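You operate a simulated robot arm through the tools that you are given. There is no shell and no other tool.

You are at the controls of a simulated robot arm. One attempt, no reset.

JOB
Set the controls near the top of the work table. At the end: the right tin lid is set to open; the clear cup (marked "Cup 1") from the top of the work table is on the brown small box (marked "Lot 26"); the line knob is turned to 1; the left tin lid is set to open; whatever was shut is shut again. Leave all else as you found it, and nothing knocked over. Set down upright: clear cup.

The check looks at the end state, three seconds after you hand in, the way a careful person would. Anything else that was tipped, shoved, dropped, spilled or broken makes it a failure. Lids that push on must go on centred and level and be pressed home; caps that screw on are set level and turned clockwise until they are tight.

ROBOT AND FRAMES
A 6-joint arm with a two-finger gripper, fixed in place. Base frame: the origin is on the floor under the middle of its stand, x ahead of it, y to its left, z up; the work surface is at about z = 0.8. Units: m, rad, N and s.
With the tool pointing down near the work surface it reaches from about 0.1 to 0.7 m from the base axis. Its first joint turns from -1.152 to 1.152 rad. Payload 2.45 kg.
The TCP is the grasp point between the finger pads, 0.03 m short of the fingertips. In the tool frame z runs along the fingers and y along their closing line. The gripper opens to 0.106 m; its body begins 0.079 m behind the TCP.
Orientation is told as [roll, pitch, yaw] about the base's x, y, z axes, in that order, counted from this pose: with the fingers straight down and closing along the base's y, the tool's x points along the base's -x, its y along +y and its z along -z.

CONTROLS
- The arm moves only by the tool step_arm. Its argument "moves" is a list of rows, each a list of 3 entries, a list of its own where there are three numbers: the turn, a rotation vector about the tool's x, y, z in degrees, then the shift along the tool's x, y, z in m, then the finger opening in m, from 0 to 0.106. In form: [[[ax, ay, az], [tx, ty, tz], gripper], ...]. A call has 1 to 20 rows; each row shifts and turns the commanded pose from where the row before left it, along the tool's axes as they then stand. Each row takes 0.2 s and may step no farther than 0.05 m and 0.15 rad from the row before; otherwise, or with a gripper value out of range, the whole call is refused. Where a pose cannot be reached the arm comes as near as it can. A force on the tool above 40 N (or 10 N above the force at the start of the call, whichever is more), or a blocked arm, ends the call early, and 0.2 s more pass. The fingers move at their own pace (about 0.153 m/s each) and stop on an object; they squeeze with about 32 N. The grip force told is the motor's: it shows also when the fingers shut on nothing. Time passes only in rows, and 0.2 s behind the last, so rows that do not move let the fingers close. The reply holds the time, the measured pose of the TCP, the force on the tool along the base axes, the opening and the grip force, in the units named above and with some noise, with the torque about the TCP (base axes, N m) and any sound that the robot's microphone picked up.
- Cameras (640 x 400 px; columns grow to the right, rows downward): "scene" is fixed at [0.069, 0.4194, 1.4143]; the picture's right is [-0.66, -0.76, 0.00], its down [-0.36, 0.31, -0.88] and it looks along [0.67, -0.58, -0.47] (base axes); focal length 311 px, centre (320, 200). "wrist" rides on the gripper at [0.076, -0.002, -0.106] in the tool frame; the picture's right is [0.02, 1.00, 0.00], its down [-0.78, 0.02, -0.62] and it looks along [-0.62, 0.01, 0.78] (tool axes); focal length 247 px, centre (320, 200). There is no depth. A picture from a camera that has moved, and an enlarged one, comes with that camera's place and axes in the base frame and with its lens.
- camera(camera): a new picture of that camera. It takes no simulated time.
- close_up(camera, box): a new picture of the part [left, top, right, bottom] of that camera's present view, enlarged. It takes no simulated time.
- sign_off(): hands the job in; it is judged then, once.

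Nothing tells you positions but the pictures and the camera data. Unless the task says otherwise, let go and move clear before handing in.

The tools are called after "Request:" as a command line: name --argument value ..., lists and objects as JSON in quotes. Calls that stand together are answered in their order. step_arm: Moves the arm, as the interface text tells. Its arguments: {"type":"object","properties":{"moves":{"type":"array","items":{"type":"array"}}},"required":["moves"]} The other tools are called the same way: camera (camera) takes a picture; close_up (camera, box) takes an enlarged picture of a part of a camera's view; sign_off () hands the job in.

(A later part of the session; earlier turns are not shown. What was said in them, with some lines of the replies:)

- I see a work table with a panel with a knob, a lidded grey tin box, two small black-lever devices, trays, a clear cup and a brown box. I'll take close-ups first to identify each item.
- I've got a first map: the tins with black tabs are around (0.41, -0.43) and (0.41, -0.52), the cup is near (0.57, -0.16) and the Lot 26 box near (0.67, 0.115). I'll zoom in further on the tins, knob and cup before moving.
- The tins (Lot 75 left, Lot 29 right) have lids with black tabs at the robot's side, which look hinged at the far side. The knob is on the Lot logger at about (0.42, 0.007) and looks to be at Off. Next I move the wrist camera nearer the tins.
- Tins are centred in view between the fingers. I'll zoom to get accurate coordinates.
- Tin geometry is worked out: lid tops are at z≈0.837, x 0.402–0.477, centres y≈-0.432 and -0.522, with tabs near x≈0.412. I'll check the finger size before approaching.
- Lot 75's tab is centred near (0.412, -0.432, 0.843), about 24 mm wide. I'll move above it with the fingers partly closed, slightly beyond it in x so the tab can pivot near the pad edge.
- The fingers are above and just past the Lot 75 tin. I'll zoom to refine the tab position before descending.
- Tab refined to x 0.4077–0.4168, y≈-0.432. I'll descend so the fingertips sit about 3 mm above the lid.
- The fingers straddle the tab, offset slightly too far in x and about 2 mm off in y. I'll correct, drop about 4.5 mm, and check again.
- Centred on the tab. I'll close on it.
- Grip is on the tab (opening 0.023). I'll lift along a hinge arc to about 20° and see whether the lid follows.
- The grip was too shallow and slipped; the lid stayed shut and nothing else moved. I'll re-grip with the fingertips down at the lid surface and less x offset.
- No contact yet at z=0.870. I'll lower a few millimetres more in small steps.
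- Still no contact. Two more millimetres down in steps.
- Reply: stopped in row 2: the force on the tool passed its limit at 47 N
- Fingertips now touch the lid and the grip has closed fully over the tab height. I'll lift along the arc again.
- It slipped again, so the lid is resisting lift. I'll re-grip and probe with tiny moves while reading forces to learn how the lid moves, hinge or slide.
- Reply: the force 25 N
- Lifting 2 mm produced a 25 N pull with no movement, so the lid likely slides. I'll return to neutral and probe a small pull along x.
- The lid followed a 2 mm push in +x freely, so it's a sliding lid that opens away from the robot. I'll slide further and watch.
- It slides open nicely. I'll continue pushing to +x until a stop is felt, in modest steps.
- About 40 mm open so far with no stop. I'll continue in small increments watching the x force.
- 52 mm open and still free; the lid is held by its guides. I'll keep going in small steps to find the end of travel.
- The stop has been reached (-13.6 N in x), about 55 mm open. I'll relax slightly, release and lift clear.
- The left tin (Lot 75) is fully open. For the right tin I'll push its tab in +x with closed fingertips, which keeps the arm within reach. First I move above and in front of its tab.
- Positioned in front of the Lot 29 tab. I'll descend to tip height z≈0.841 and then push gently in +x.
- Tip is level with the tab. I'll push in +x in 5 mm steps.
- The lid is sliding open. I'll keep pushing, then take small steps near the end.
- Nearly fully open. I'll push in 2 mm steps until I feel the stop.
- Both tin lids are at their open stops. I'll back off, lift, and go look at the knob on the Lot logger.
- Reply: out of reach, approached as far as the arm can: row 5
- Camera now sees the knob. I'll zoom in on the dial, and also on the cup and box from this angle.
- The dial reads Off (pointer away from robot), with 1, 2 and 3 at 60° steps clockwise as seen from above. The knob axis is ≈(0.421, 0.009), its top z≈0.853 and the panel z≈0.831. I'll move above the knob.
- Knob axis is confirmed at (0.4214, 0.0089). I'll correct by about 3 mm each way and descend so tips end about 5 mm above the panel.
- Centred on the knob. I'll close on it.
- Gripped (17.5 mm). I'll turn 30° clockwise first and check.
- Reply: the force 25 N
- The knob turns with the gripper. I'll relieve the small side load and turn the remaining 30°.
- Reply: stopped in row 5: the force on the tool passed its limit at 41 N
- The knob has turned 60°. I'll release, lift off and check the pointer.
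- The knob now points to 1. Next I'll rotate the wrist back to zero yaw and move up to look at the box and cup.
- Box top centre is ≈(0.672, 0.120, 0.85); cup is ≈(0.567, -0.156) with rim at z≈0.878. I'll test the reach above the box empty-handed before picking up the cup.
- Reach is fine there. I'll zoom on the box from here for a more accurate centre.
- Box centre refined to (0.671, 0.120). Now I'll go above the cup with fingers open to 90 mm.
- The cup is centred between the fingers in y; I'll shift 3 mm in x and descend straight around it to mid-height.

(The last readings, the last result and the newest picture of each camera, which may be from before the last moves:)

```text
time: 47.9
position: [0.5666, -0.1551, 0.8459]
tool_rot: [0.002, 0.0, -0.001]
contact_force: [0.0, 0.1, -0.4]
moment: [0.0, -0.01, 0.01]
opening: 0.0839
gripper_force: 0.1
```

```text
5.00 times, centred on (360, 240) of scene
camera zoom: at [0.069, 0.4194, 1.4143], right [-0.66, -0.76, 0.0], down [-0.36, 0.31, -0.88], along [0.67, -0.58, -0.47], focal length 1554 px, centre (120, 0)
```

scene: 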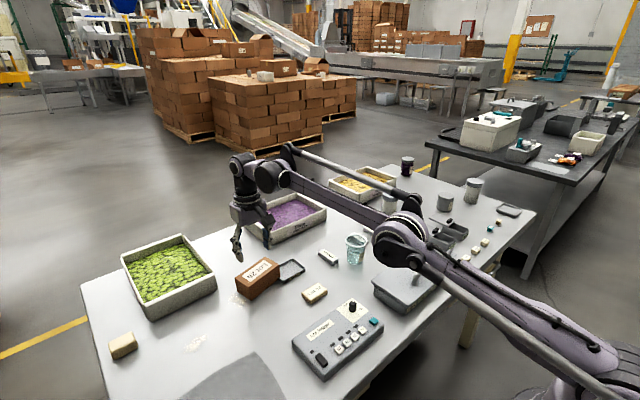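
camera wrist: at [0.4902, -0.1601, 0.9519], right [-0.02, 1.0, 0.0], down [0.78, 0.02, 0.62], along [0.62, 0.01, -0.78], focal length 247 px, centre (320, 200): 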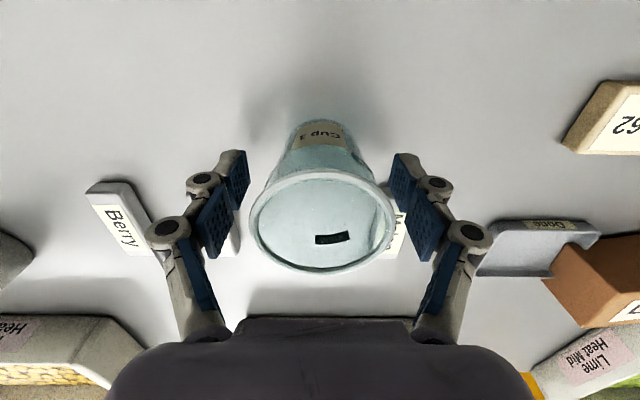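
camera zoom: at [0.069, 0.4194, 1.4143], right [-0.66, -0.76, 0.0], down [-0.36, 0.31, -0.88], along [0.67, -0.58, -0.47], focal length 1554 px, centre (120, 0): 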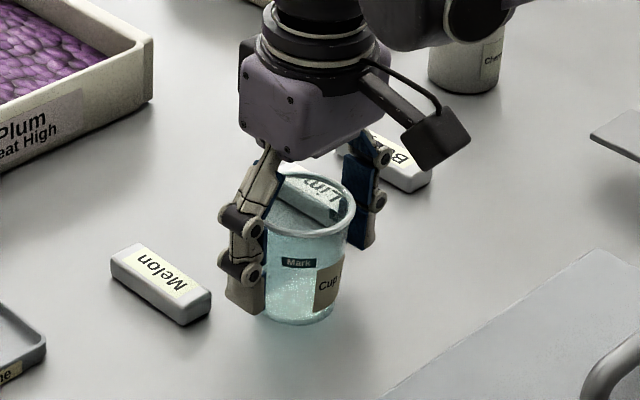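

Aligned around the cup. I'll close gently.

Request:
step_arm --moves '[[[0, 0, 0], [0, 0, 0], 0.072], [[0, 0, 0], [0, 0, 0], 0.064], [[0, 0, 0], [0, 0, 0], 0.058], [[0, 0, 0], [0, 0, 0], 0.054], [[0, 0, 0], [0, 0, 0], 0.054]]'

Request:
close_up --camera "wrist" --box '[200, 100, 440, 300]'

Request:
close_up --camera "scene" --box '[310, 200, 410, 280]'

```text
time: 49.1
position: [0.5661, -0.1584, 0.8462]
tool_rot: [0.002, 0.0, 0.0]
contact_force: [0.2, -0.8, -0.1]
moment: [-0.01, 0.03, 0.02]
opening: 0.0539
gripper_force: 0.1
```

```text
2.00 times, centred on (320, 200) of wrist
camera zoom: at [0.4902, -0.1602, 0.9522], right [-0.02, 1.0, 0.0], down [0.78, 0.01, 0.62], along [0.62, 0.01, -0.78], focal length 494 px, centre (320, 200)
```

zoom: 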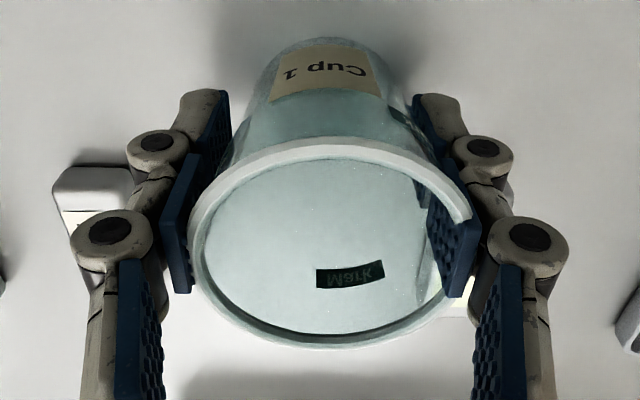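

```text
5.00 times, centred on (360, 240) of scene
camera zoom: at [0.069, 0.4194, 1.4143], right [-0.66, -0.76, 0.0], down [-0.36, 0.31, -0.88], along [0.67, -0.58, -0.47], focal length 1554 px, centre (120, 0)
```

zoom: 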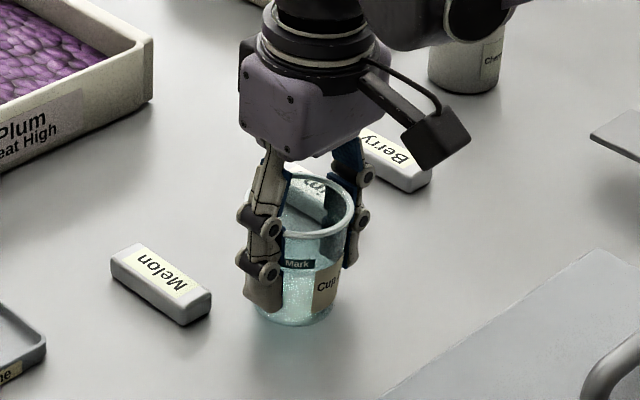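

Fingers aren't touching yet, and the cup sits about 2 mm to +y of centre. I'll open slightly, shift, and close until it grips.

Request:
step_arm --moves '[[[0, 0, 0], [0, 0, 0], 0.066], [[0, 0, 0], [0, 0.002, 0], 0.066], [[0, 0, 0], [0, 0, 0], 0.056], [[0, 0, 0], [0, 0, 0], 0.052], [[0, 0, 0], [0, 0, 0], 0.05], [[0, 0, 0], [0, 0, 0], 0.05]]'

Request:
close_up --camera "wrist" --box '[200, 100, 440, 300]'

Request:
close_up --camera "scene" --box '[330, 220, 390, 270]'

```text
time: 50.5
position: [0.5664, -0.1565, 0.8455]
tool_rot: [0.001, 0.0, -0.002]
contact_force: [0.4, 0.6, 2.6]
moment: [0.05, -0.02, 0.01]
opening: 0.052
gripper_force: 31.2
```

```text
2.00 times, centred on (320, 200) of wrist
camera zoom: at [0.4894, -0.1583, 0.9528], right [-0.02, 1.0, 0.0], down [0.78, 0.01, 0.62], along [0.62, 0.01, -0.78], focal length 494 px, centre (320, 200)
```

zoom: 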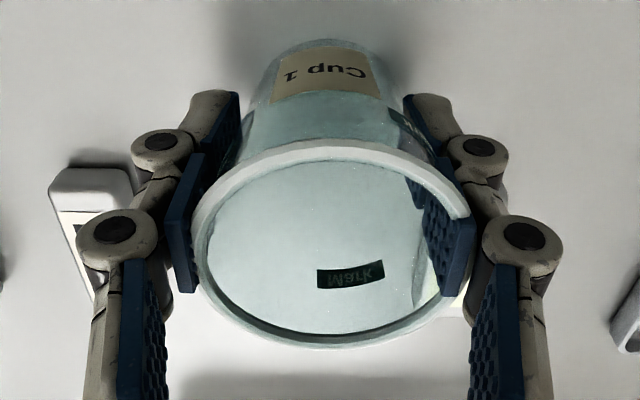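

```text
8.00 times, centred on (360, 245) of scene
camera zoom: at [0.069, 0.4194, 1.4143], right [-0.66, -0.76, 0.0], down [-0.36, 0.31, -0.88], along [0.67, -0.58, -0.47], focal length 2487 px, centre (0, -160)
```

zoom: 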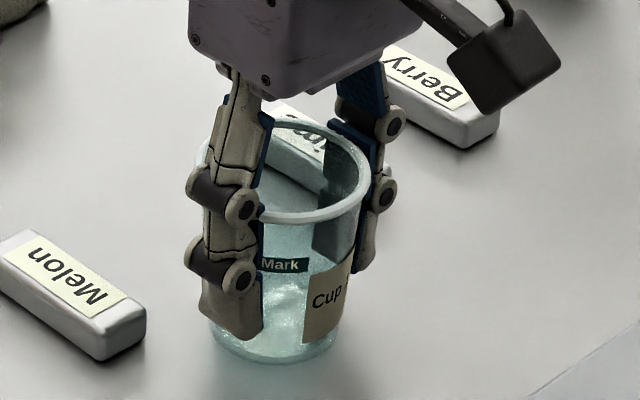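

The cup is gripped (opening 0.052, 31 N). I'll lift a little, slowly, and check.

Request:
step_arm --moves '[[[0, 0, 0], [0, 0, 0], 0.046], [[0, 0, 0], [0, 0, -0.004], 0.046], [[0, 0, 0], [0, 0, -0.006], 0.046], [[0, 0, 0], [0, 0, -0.008], 0.046], [[0, 0, 0], [0, 0, -0.008], 0.046], [[0, 0, 0], [0, 0, -0.004], 0.046], [[0, 0, 0], [0, 0, 0], 0.046]]'

Request:
close_up --camera "scene" --box '[330, 205, 390, 265]'

Request:
close_up --camera "wrist" --box '[200, 100, 440, 300]'

```text
time: 52.1
position: [0.5654, -0.1555, 0.8739]
tool_rot: [0.002, -0.002, -0.002]
contact_force: [0.3, -0.1, 0.2]
moment: [0.01, -0.03, 0.02]
opening: 0.0521
gripper_force: 32.1
```

```text
6.67 times, centred on (360, 235) of scene
camera zoom: at [0.069, 0.4194, 1.4143], right [-0.66, -0.76, 0.0], down [-0.36, 0.31, -0.88], along [0.67, -0.58, -0.47], focal length 2073 px, centre (53, -33)
```

zoom: 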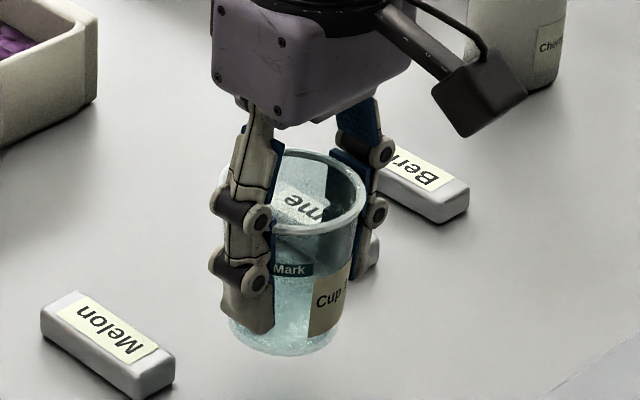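

```text
2.00 times, centred on (320, 200) of wrist
camera zoom: at [0.489, -0.1574, 0.9806], right [-0.02, 1.0, 0.0], down [0.78, 0.01, 0.62], along [0.62, 0.01, -0.78], focal length 494 px, centre (320, 200)
```

zoom: 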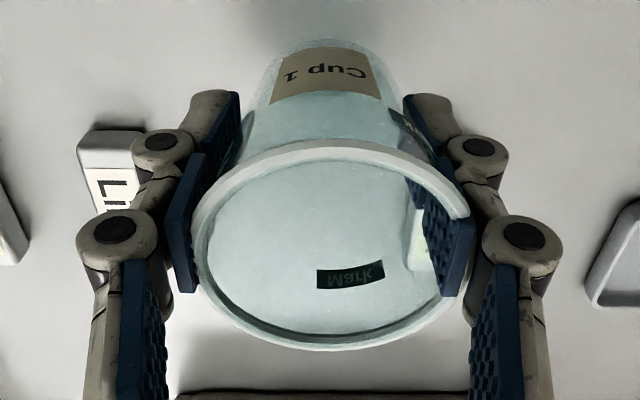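

The cup lifted cleanly and upright. I'll raise it to carry height, then carry smoothly to above the box.

Request:
step_arm --moves '[[[0, 0, 0], [0, 0, -0.006], 0.046], [[0, 0, 0], [0, 0, -0.012], 0.046], [[0, 0, 0], [0, 0, -0.013], 0.046], [[0, 0, 0], [0, 0, -0.013], 0.046], [[0, 0, 0], [0, 0, -0.01], 0.046], [[0, 0, 0], [0, 0, -0.004], 0.046], [[0, 0, 0], [0, 0, 0], 0.046]]'

Request:
step_arm --moves '[[[0, 0, 0], [-0.0018, 0.0047, 0], 0.046], [[0, 0, 0], [-0.0036, 0.0093, 0], 0.046], [[0, 0, 0], [-0.0055, 0.014, 0], 0.046], [[0, 0, 0], [-0.0061, 0.0155, 0], 0.046], [[0, 0, 0], [-0.0061, 0.0155, 0], 0.046], [[0, 0, 0], [-0.0061, 0.0155, 0], 0.046], [[0, 0, 0], [-0.0061, 0.0155, 0], 0.046], [[0, 0, 0], [-0.0061, 0.0155, 0], 0.046], [[0, 0, 0], [-0.0061, 0.0155, 0], 0.046], [[0, 0, 0], [-0.0061, 0.0155, 0], 0.046], [[0, 0, 0], [-0.0061, 0.0155, 0], 0.046], [[0, 0, 0], [-0.0061, 0.0155, 0], 0.046], [[0, 0, 0], [-0.0061, 0.0155, 0], 0.046], [[0, 0, 0], [-0.0061, 0.0155, 0], 0.046], [[0, 0, 0], [-0.0061, 0.0155, 0], 0.046], [[0, 0, 0], [-0.0061, 0.0155, 0], 0.046], [[0, 0, 0], [-0.0061, 0.0155, 0], 0.046], [[0, 0, 0], [-0.0055, 0.014, 0], 0.046], [[0, 0, 0], [-0.0036, 0.0093, 0], 0.046], [[0, 0, 0], [-0.0018, 0.0047, 0], 0.046]]'

Request:
close_up --camera "scene" --box '[210, 190, 330, 300]'

Request:
camera --camera "wrist"

```text
time: 53.7
position: [0.5645, -0.1554, 0.9324]
tool_rot: [0.002, -0.003, -0.001]
contact_force: [-0.4, 0.3, -0.6]
moment: [0.03, -0.01, 0.04]
opening: 0.0519
gripper_force: 31.9
```

```text
time: 57.9
position: [0.6717, 0.1172, 0.933]
tool_rot: [0.0, -0.003, -0.002]
contact_force: [0.2, 0.1, 0.3]
moment: [0.02, 0.03, 0.02]
opening: 0.052
gripper_force: 31.8
```

```text
3.64 times, centred on (270, 245) of scene
camera zoom: at [0.069, 0.4194, 1.4143], right [-0.66, -0.76, 0.0], down [-0.36, 0.31, -0.88], along [0.67, -0.58, -0.47], focal length 1130 px, centre (502, 36)
```

zoom: 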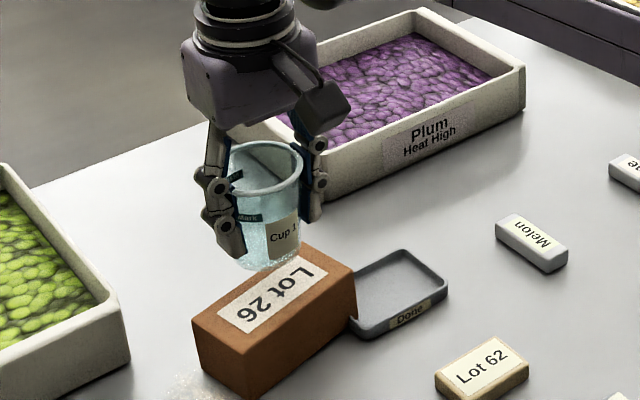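

```text
taken
camera wrist: at [0.5955, 0.1153, 1.0393], right [-0.02, 1.0, 0.0], down [0.78, 0.02, 0.62], along [0.62, 0.01, -0.78], focal length 247 px, centre (320, 200)
```

wrist: 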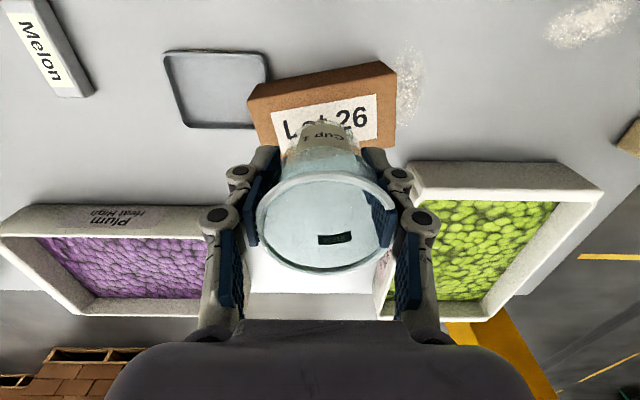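

The cup is above the box centre. I'll lower it gently to just above the surface.

Request:
step_arm --moves '[[[0, 0, 0], [0, 0.001, 0.006], 0.046], [[0, 0, 0], [0, 0, 0.009], 0.046], [[0, 0, 0], [0, 0, 0.009], 0.046], [[0, 0, 0], [0, 0, 0.006], 0.046], [[0, 0, 0], [0, 0, 0.003], 0.046], [[0, 0, 0], [0, 0, 0], 0.046]]'

Request:
close_up --camera "scene" --box '[220, 205, 310, 295]'

Request:
close_up --camera "wrist" --box '[200, 40, 440, 290]'

```text
time: 59.3
position: [0.6711, 0.119, 0.9002]
tool_rot: [0.0, -0.003, 0.0]
contact_force: [0.3, 0.6, -0.4]
moment: [-0.02, 0.0, 0.01]
opening: 0.0521
gripper_force: 32.4
```

```text
4.44 times, centred on (265, 250) of scene
camera zoom: at [0.069, 0.4194, 1.4143], right [-0.66, -0.76, 0.0], down [-0.36, 0.31, -0.88], along [0.67, -0.58, -0.47], focal length 1382 px, centre (564, -22)
```

zoom: 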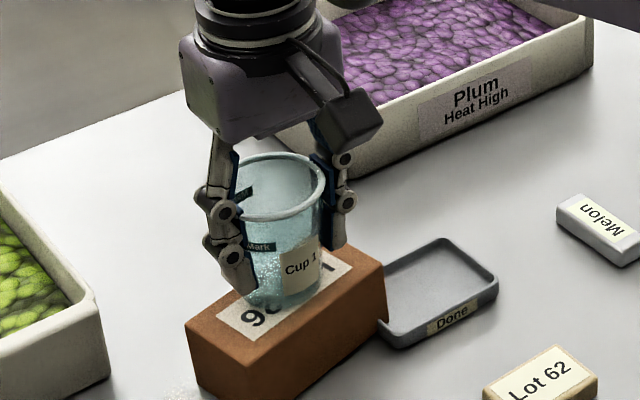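

```text
1.60 times, centred on (320, 165) of wrist
camera zoom: at [0.5953, 0.1163, 1.0063], right [-0.02, 1.0, 0.0], down [0.78, 0.01, 0.62], along [0.62, 0.01, -0.78], focal length 395 px, centre (320, 256)
```

zoom: 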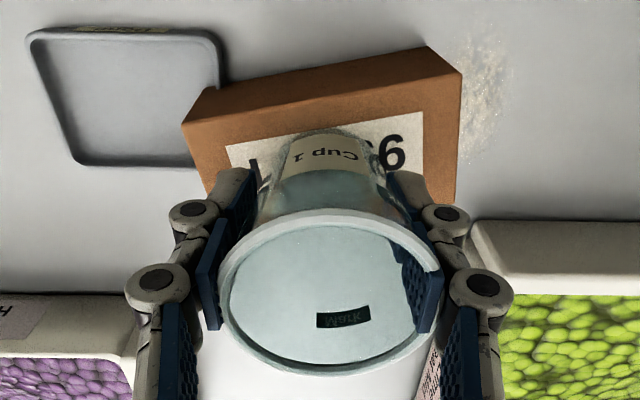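

About 5 mm above the box and well centred. I'll nudge 1.5 mm back and lower in small steps until contact.

Request:
step_arm --moves '[[[0, 0, 0], [0.0015, 0, 0.0015], 0.046], [[0, 0, 0], [0, 0, 0.0015], 0.046], [[0, 0, 0], [0, 0, 0], 0.046]]'

Request:
step_arm --moves '[[[0, 0, 0], [0, 0, 0.001], 0.046], [[0, 0, 0], [0, 0, 0], 0.046]]'

Request:
close_up --camera "scene" --box '[235, 225, 305, 295]'

```text
time: 60.1
position: [0.6694, 0.1186, 0.899]
tool_rot: [0.001, -0.003, 0.0]
contact_force: [4.2, 4.9, 20.8]
moment: [-0.22, -0.28, 0.11]
opening: 0.0518
gripper_force: 32.3
```

```text
time: 60.7
position: [0.6702, 0.1185, 0.8981]
tool_rot: [0.002, -0.001, -0.001]
contact_force: [-1.7, 4.2, 19.5]
moment: [-0.03, 0.26, -0.04]
opening: 0.0517
gripper_force: 31.9
```

```text
5.71 times, centred on (270, 260) of scene
camera zoom: at [0.0686, 0.4195, 1.4143], right [-0.66, -0.76, 0.0], down [-0.36, 0.31, -0.88], along [0.67, -0.58, -0.47], focal length 1776 px, centre (606, -143)
```

zoom: 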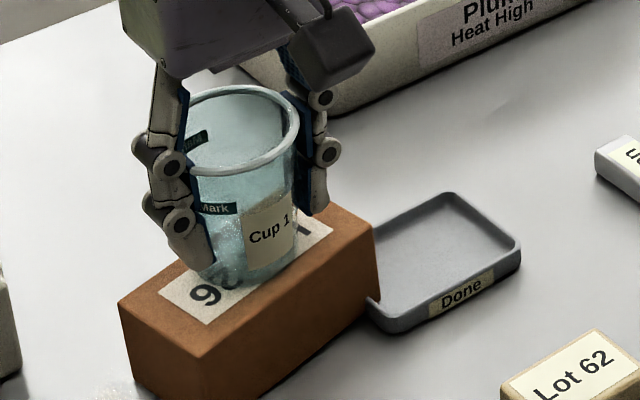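

Contact made with the box top. I'll relax the downward load and then open gently.

Request:
step_arm --moves '[[[0, 0, 0], [0, 0, -0.001], 0.046]]'

Request:
step_arm --moves '[[[0, 0, 0], [0, 0, -0.0005], 0.05], [[0, 0, 0], [0, 0, 0], 0.054], [[0, 0, 0], [0, 0, 0], 0.057], [[0, 0, 0], [0, 0, 0], 0.06]]'

Request:
close_up --camera "scene" --box '[235, 225, 305, 295]'

Request:
close_up --camera "wrist" --box '[200, 40, 440, 290]'

```text
time: 61.1
position: [0.671, 0.1169, 0.8975]
tool_rot: [0.001, -0.001, -0.001]
contact_force: [-1.7, 2.6, 6.2]
moment: [-0.01, 0.08, 0.01]
opening: 0.0518
gripper_force: 31.9
```

```text
time: 62.1
position: [0.6717, 0.1178, 0.898]
tool_rot: [0.001, -0.001, -0.002]
contact_force: [-0.1, -0.5, 0.8]
moment: [0.0, -0.02, -0.01]
opening: 0.06
gripper_force: 0.2
```

```text
5.71 times, centred on (270, 260) of scene
camera zoom: at [0.069, 0.4194, 1.4143], right [-0.66, -0.76, 0.0], down [-0.36, 0.31, -0.88], along [0.67, -0.58, -0.47], focal length 1776 px, centre (606, -143)
```

zoom: 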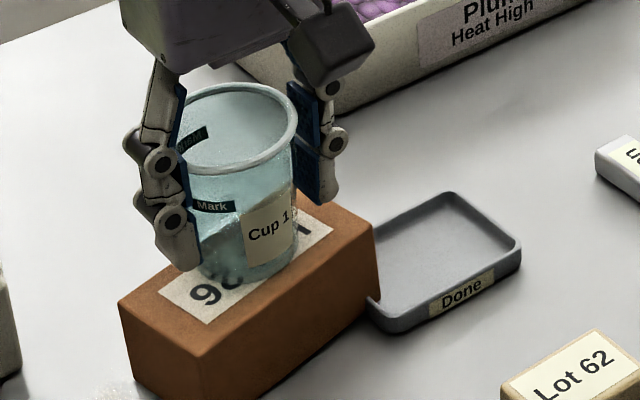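

```text
1.60 times, centred on (320, 165) of wrist
camera zoom: at [0.595, 0.1156, 1.0045], right [-0.02, 1.0, 0.0], down [0.78, 0.01, 0.62], along [0.62, 0.01, -0.78], focal length 395 px, centre (320, 256)
```

zoom: 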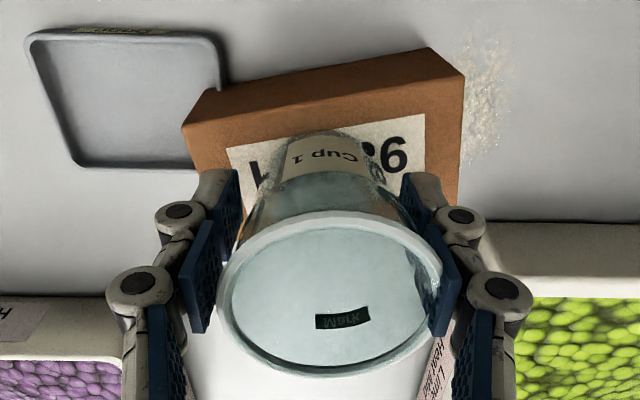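

The cup stands free on the box. I'll open wider, re-centre around it by 2.5 mm, then lift straight up.

Request:
step_arm --moves '[[[0, 0, 0], [0, 0, 0], 0.068], [[0, 0, 0], [0, 0, 0], 0.076], [[0, 0, 0], [0, 0, 0], 0.084], [[0, 0, 0], [0, 0.0025, 0], 0.084], [[0, 0, 0], [0, 0, 0], 0.084]]'

Request:
close_up --camera "wrist" --box '[200, 40, 440, 290]'

Request:
close_up --camera "scene" --box '[235, 225, 305, 295]'

```text
time: 63.3
position: [0.6728, 0.1197, 0.8972]
tool_rot: [0.001, 0.0, -0.003]
contact_force: [-0.7, -0.3, 0.4]
moment: [-0.03, 0.03, -0.01]
opening: 0.0842
gripper_force: 0.1
```

```text
1.60 times, centred on (320, 165) of wrist
camera zoom: at [0.5953, 0.1183, 1.0047], right [-0.02, 1.0, 0.0], down [0.78, 0.01, 0.62], along [0.62, 0.01, -0.78], focal length 395 px, centre (320, 256)
```

zoom: 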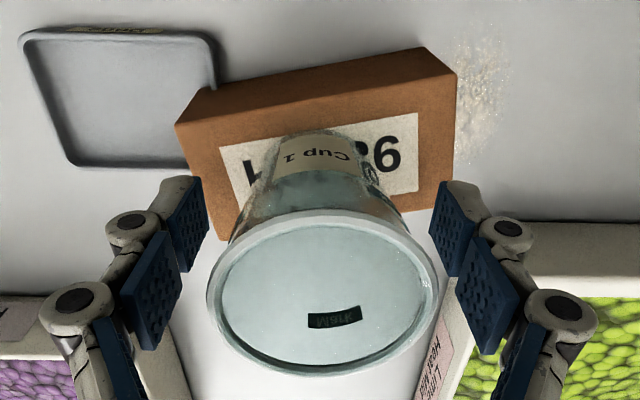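

```text
5.71 times, centred on (270, 260) of scene
camera zoom: at [0.069, 0.4194, 1.4143], right [-0.66, -0.76, 0.0], down [-0.36, 0.31, -0.88], along [0.67, -0.58, -0.47], focal length 1776 px, centre (606, -143)
```

zoom: 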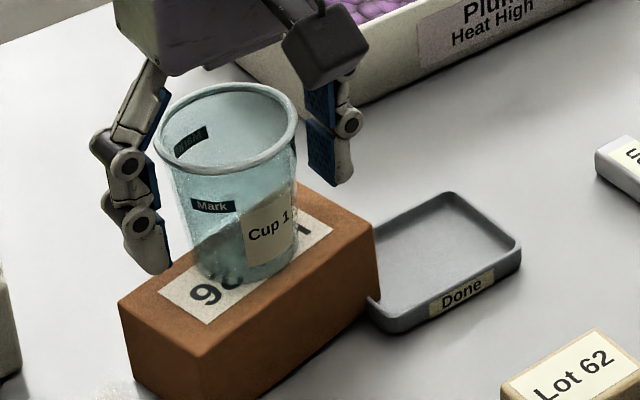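

Both fingers are clear of the cup. I'll lift partway, then withdraw toward the robot and up.

Request:
step_arm --moves '[[[0, 0, 0], [0, 0, -0.008], 0.084], [[0, 0, 0], [0, 0, -0.012], 0.084], [[0, 0, 0], [0, 0, -0.012], 0.084], [[0, 0, 0], [0, 0, 0], 0.084]]'

Request:
close_up --camera "scene" --box '[235, 215, 305, 285]'

```text
time: 64.3
position: [0.6719, 0.1192, 0.9295]
tool_rot: [0.002, -0.001, 0.001]
contact_force: [-0.2, -0.3, 0.3]
moment: [0.02, 0.01, 0.02]
opening: 0.084
gripper_force: 0.0
```

```text
5.71 times, centred on (270, 250) of scene
camera zoom: at [0.069, 0.4194, 1.4143], right [-0.66, -0.76, 0.0], down [-0.36, 0.31, -0.88], along [0.67, -0.58, -0.47], focal length 1776 px, centre (606, -86)
```

zoom: 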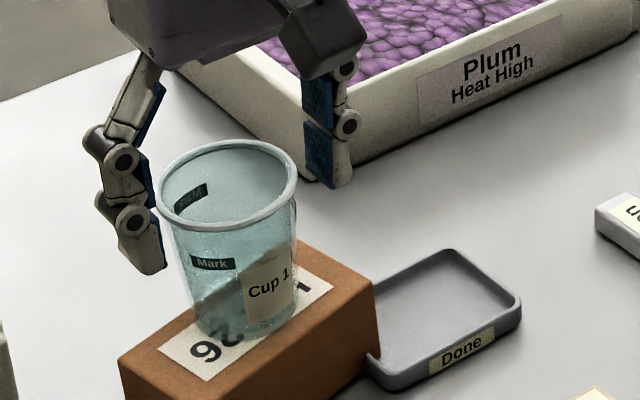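

Continuing the withdrawal up and back.

Request:
step_arm --moves '[[[0, 0, 0], [0.008, 0, -0.012], 0.084], [[0, 0, 0], [0.012, 0, -0.014], 0.084], [[0, 0, 0], [0.014, 0, -0.016], 0.084], [[0, 0, 0], [0.016, 0, -0.018], 0.084], [[0, 0, 0], [0.02, 0, -0.02], 0.084], [[0, 0, 0], [0.03, 0, -0.02], 0.084], [[0, 0, 0], [0.03, 0, -0.02], 0.084], [[0, 0, 0], [0.03, -0.02, -0.01], 0.084], [[0, 0, 0], [0.03, -0.03, 0], 0.084], [[0, 0, 0], [0.03, -0.03, 0], 0.084], [[0, 0, 0], [0.02, -0.03, 0], 0.084], [[0, 0, 0], [0.02, -0.03, 0], 0.084], [[0, 0, 0], [0, 0, 0], 0.084]]'

Request:
camera --camera "scene"

Request:
camera --camera "wrist"

```text
time: 67.1
position: [0.4068, -0.0197, 1.0569]
tool_rot: [0.001, -0.002, -0.002]
contact_force: [-0.7, -0.2, 0.5]
moment: [-0.04, -0.01, 0.04]
opening: 0.0838
gripper_force: 0.0
```

```text
taken
```

scene: 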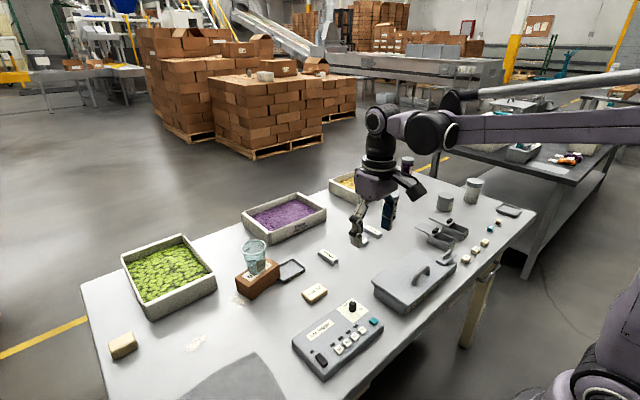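

```text
taken
camera wrist: at [0.3314, -0.0213, 1.1634], right [-0.02, 1.0, 0.0], down [0.78, 0.02, 0.62], along [0.62, 0.01, -0.78], focal length 247 px, centre (320, 200)
```

wrist: 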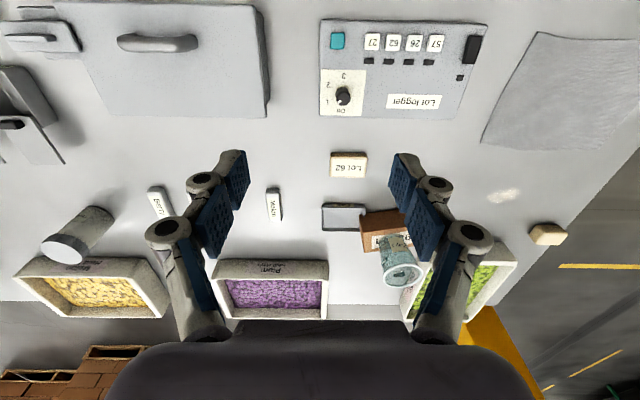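

Everything looks in place. I'll do final close-up checks of the tins, knob, cup and surroundings.

Request:
close_up --camera "scene" --box '[410, 200, 510, 270]'

Request:
close_up --camera "scene" --box '[220, 225, 320, 305]'

Request:
close_up --camera "scene" --box '[320, 285, 390, 345]'

Request:
close_up --camera "wrist" --box '[315, 60, 375, 125]'

Request:
close_up --camera "scene" --box '[360, 150, 540, 260]'

```text
5.71 times, centred on (460, 235) of scene
camera zoom: at [0.069, 0.4194, 1.4143], right [-0.66, -0.76, 0.0], down [-0.36, 0.31, -0.88], along [0.67, -0.58, -0.47], focal length 1776 px, centre (-480, 0)
```

zoom: 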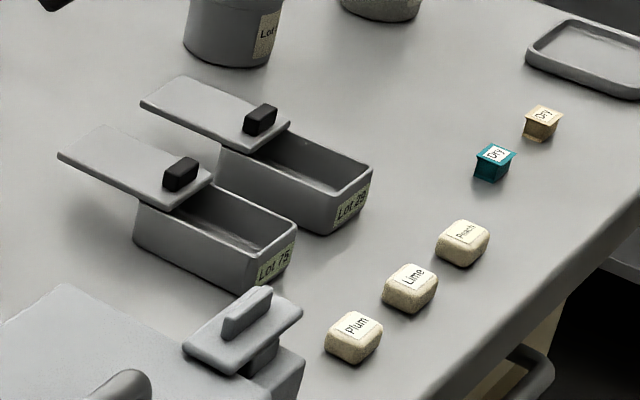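

```text
5.00 times, centred on (270, 265) of scene
camera zoom: at [0.069, 0.4194, 1.4143], right [-0.66, -0.76, 0.0], down [-0.36, 0.31, -0.88], along [0.67, -0.58, -0.47], focal length 1554 px, centre (570, -125)
```

zoom: 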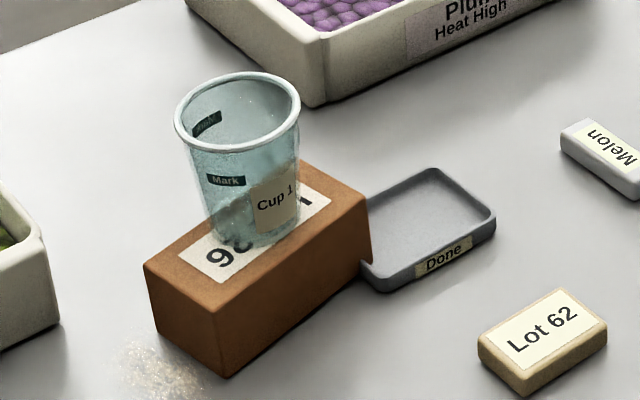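

```text
6.67 times, centred on (355, 315) of scene
camera zoom: at [0.069, 0.4194, 1.4143], right [-0.66, -0.76, 0.0], down [-0.36, 0.31, -0.88], along [0.67, -0.58, -0.47], focal length 2073 px, centre (87, -567)
```

zoom: 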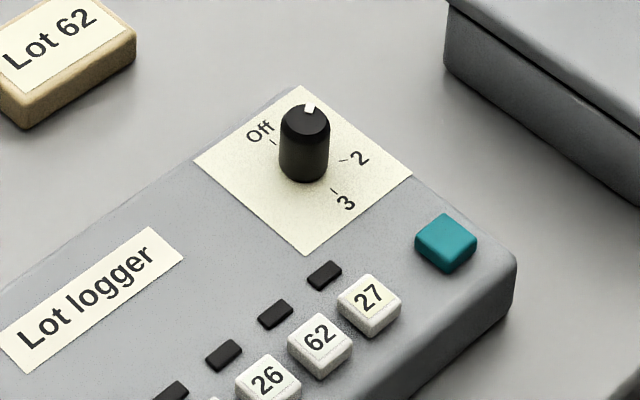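

```text
6.15 times, centred on (345, 92) of wrist
camera zoom: at [0.3314, -0.0213, 1.1634], right [-0.02, 1.0, 0.0], down [0.78, 0.02, 0.62], along [0.62, 0.01, -0.78], focal length 1520 px, centre (166, 862)
```

zoom: 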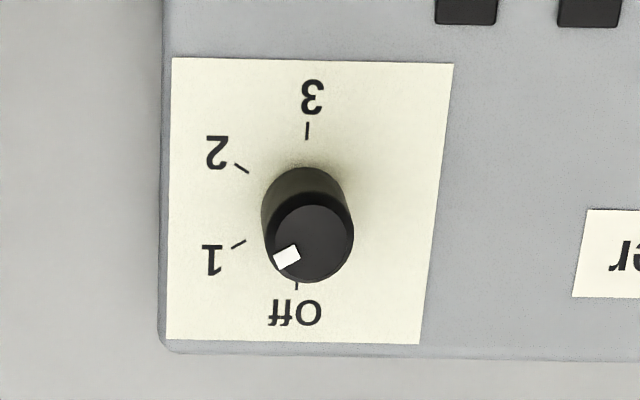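

```text
3.56 times, centred on (450, 205) of scene
camera zoom: at [0.069, 0.4194, 1.4143], right [-0.66, -0.76, 0.0], down [-0.36, 0.31, -0.88], along [0.67, -0.58, -0.47], focal length 1105 px, centre (-142, 182)
```

zoom: 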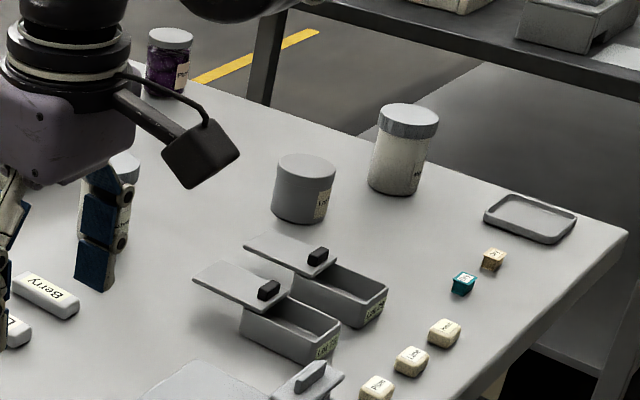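

Final check: both tin lids are fully open and the knob points to 1. Cup 1 stands upright on the Lot 26 box, nothing else has moved, and the gripper is clear. I'm handing in.

Request:
sign_off

```text
The job is handed in.
```

The job is handed in, and the last pictures show everything set as asked; the result of the check has not come back.

- **Tin lids:** both the left (Lot 75) and right (Lot 29) lids are slid back to their open stops. They turned out to be sliding lids, not hinged. My first attempts to lift the Lot 75 lid slipped off its tab and moved nothing.
- **Line knob:** it was at Off and is now turned clockwise to 1.
- **Clear cup:** Cup 1 stands upright near the middle of the brown Lot 26 box, and the box did not shift.
- **Everything else:** I opened nothing else, so there was nothing to shut again. I saw nothing else moved or tipped in the final close-ups, and the gripper is clear of the work.
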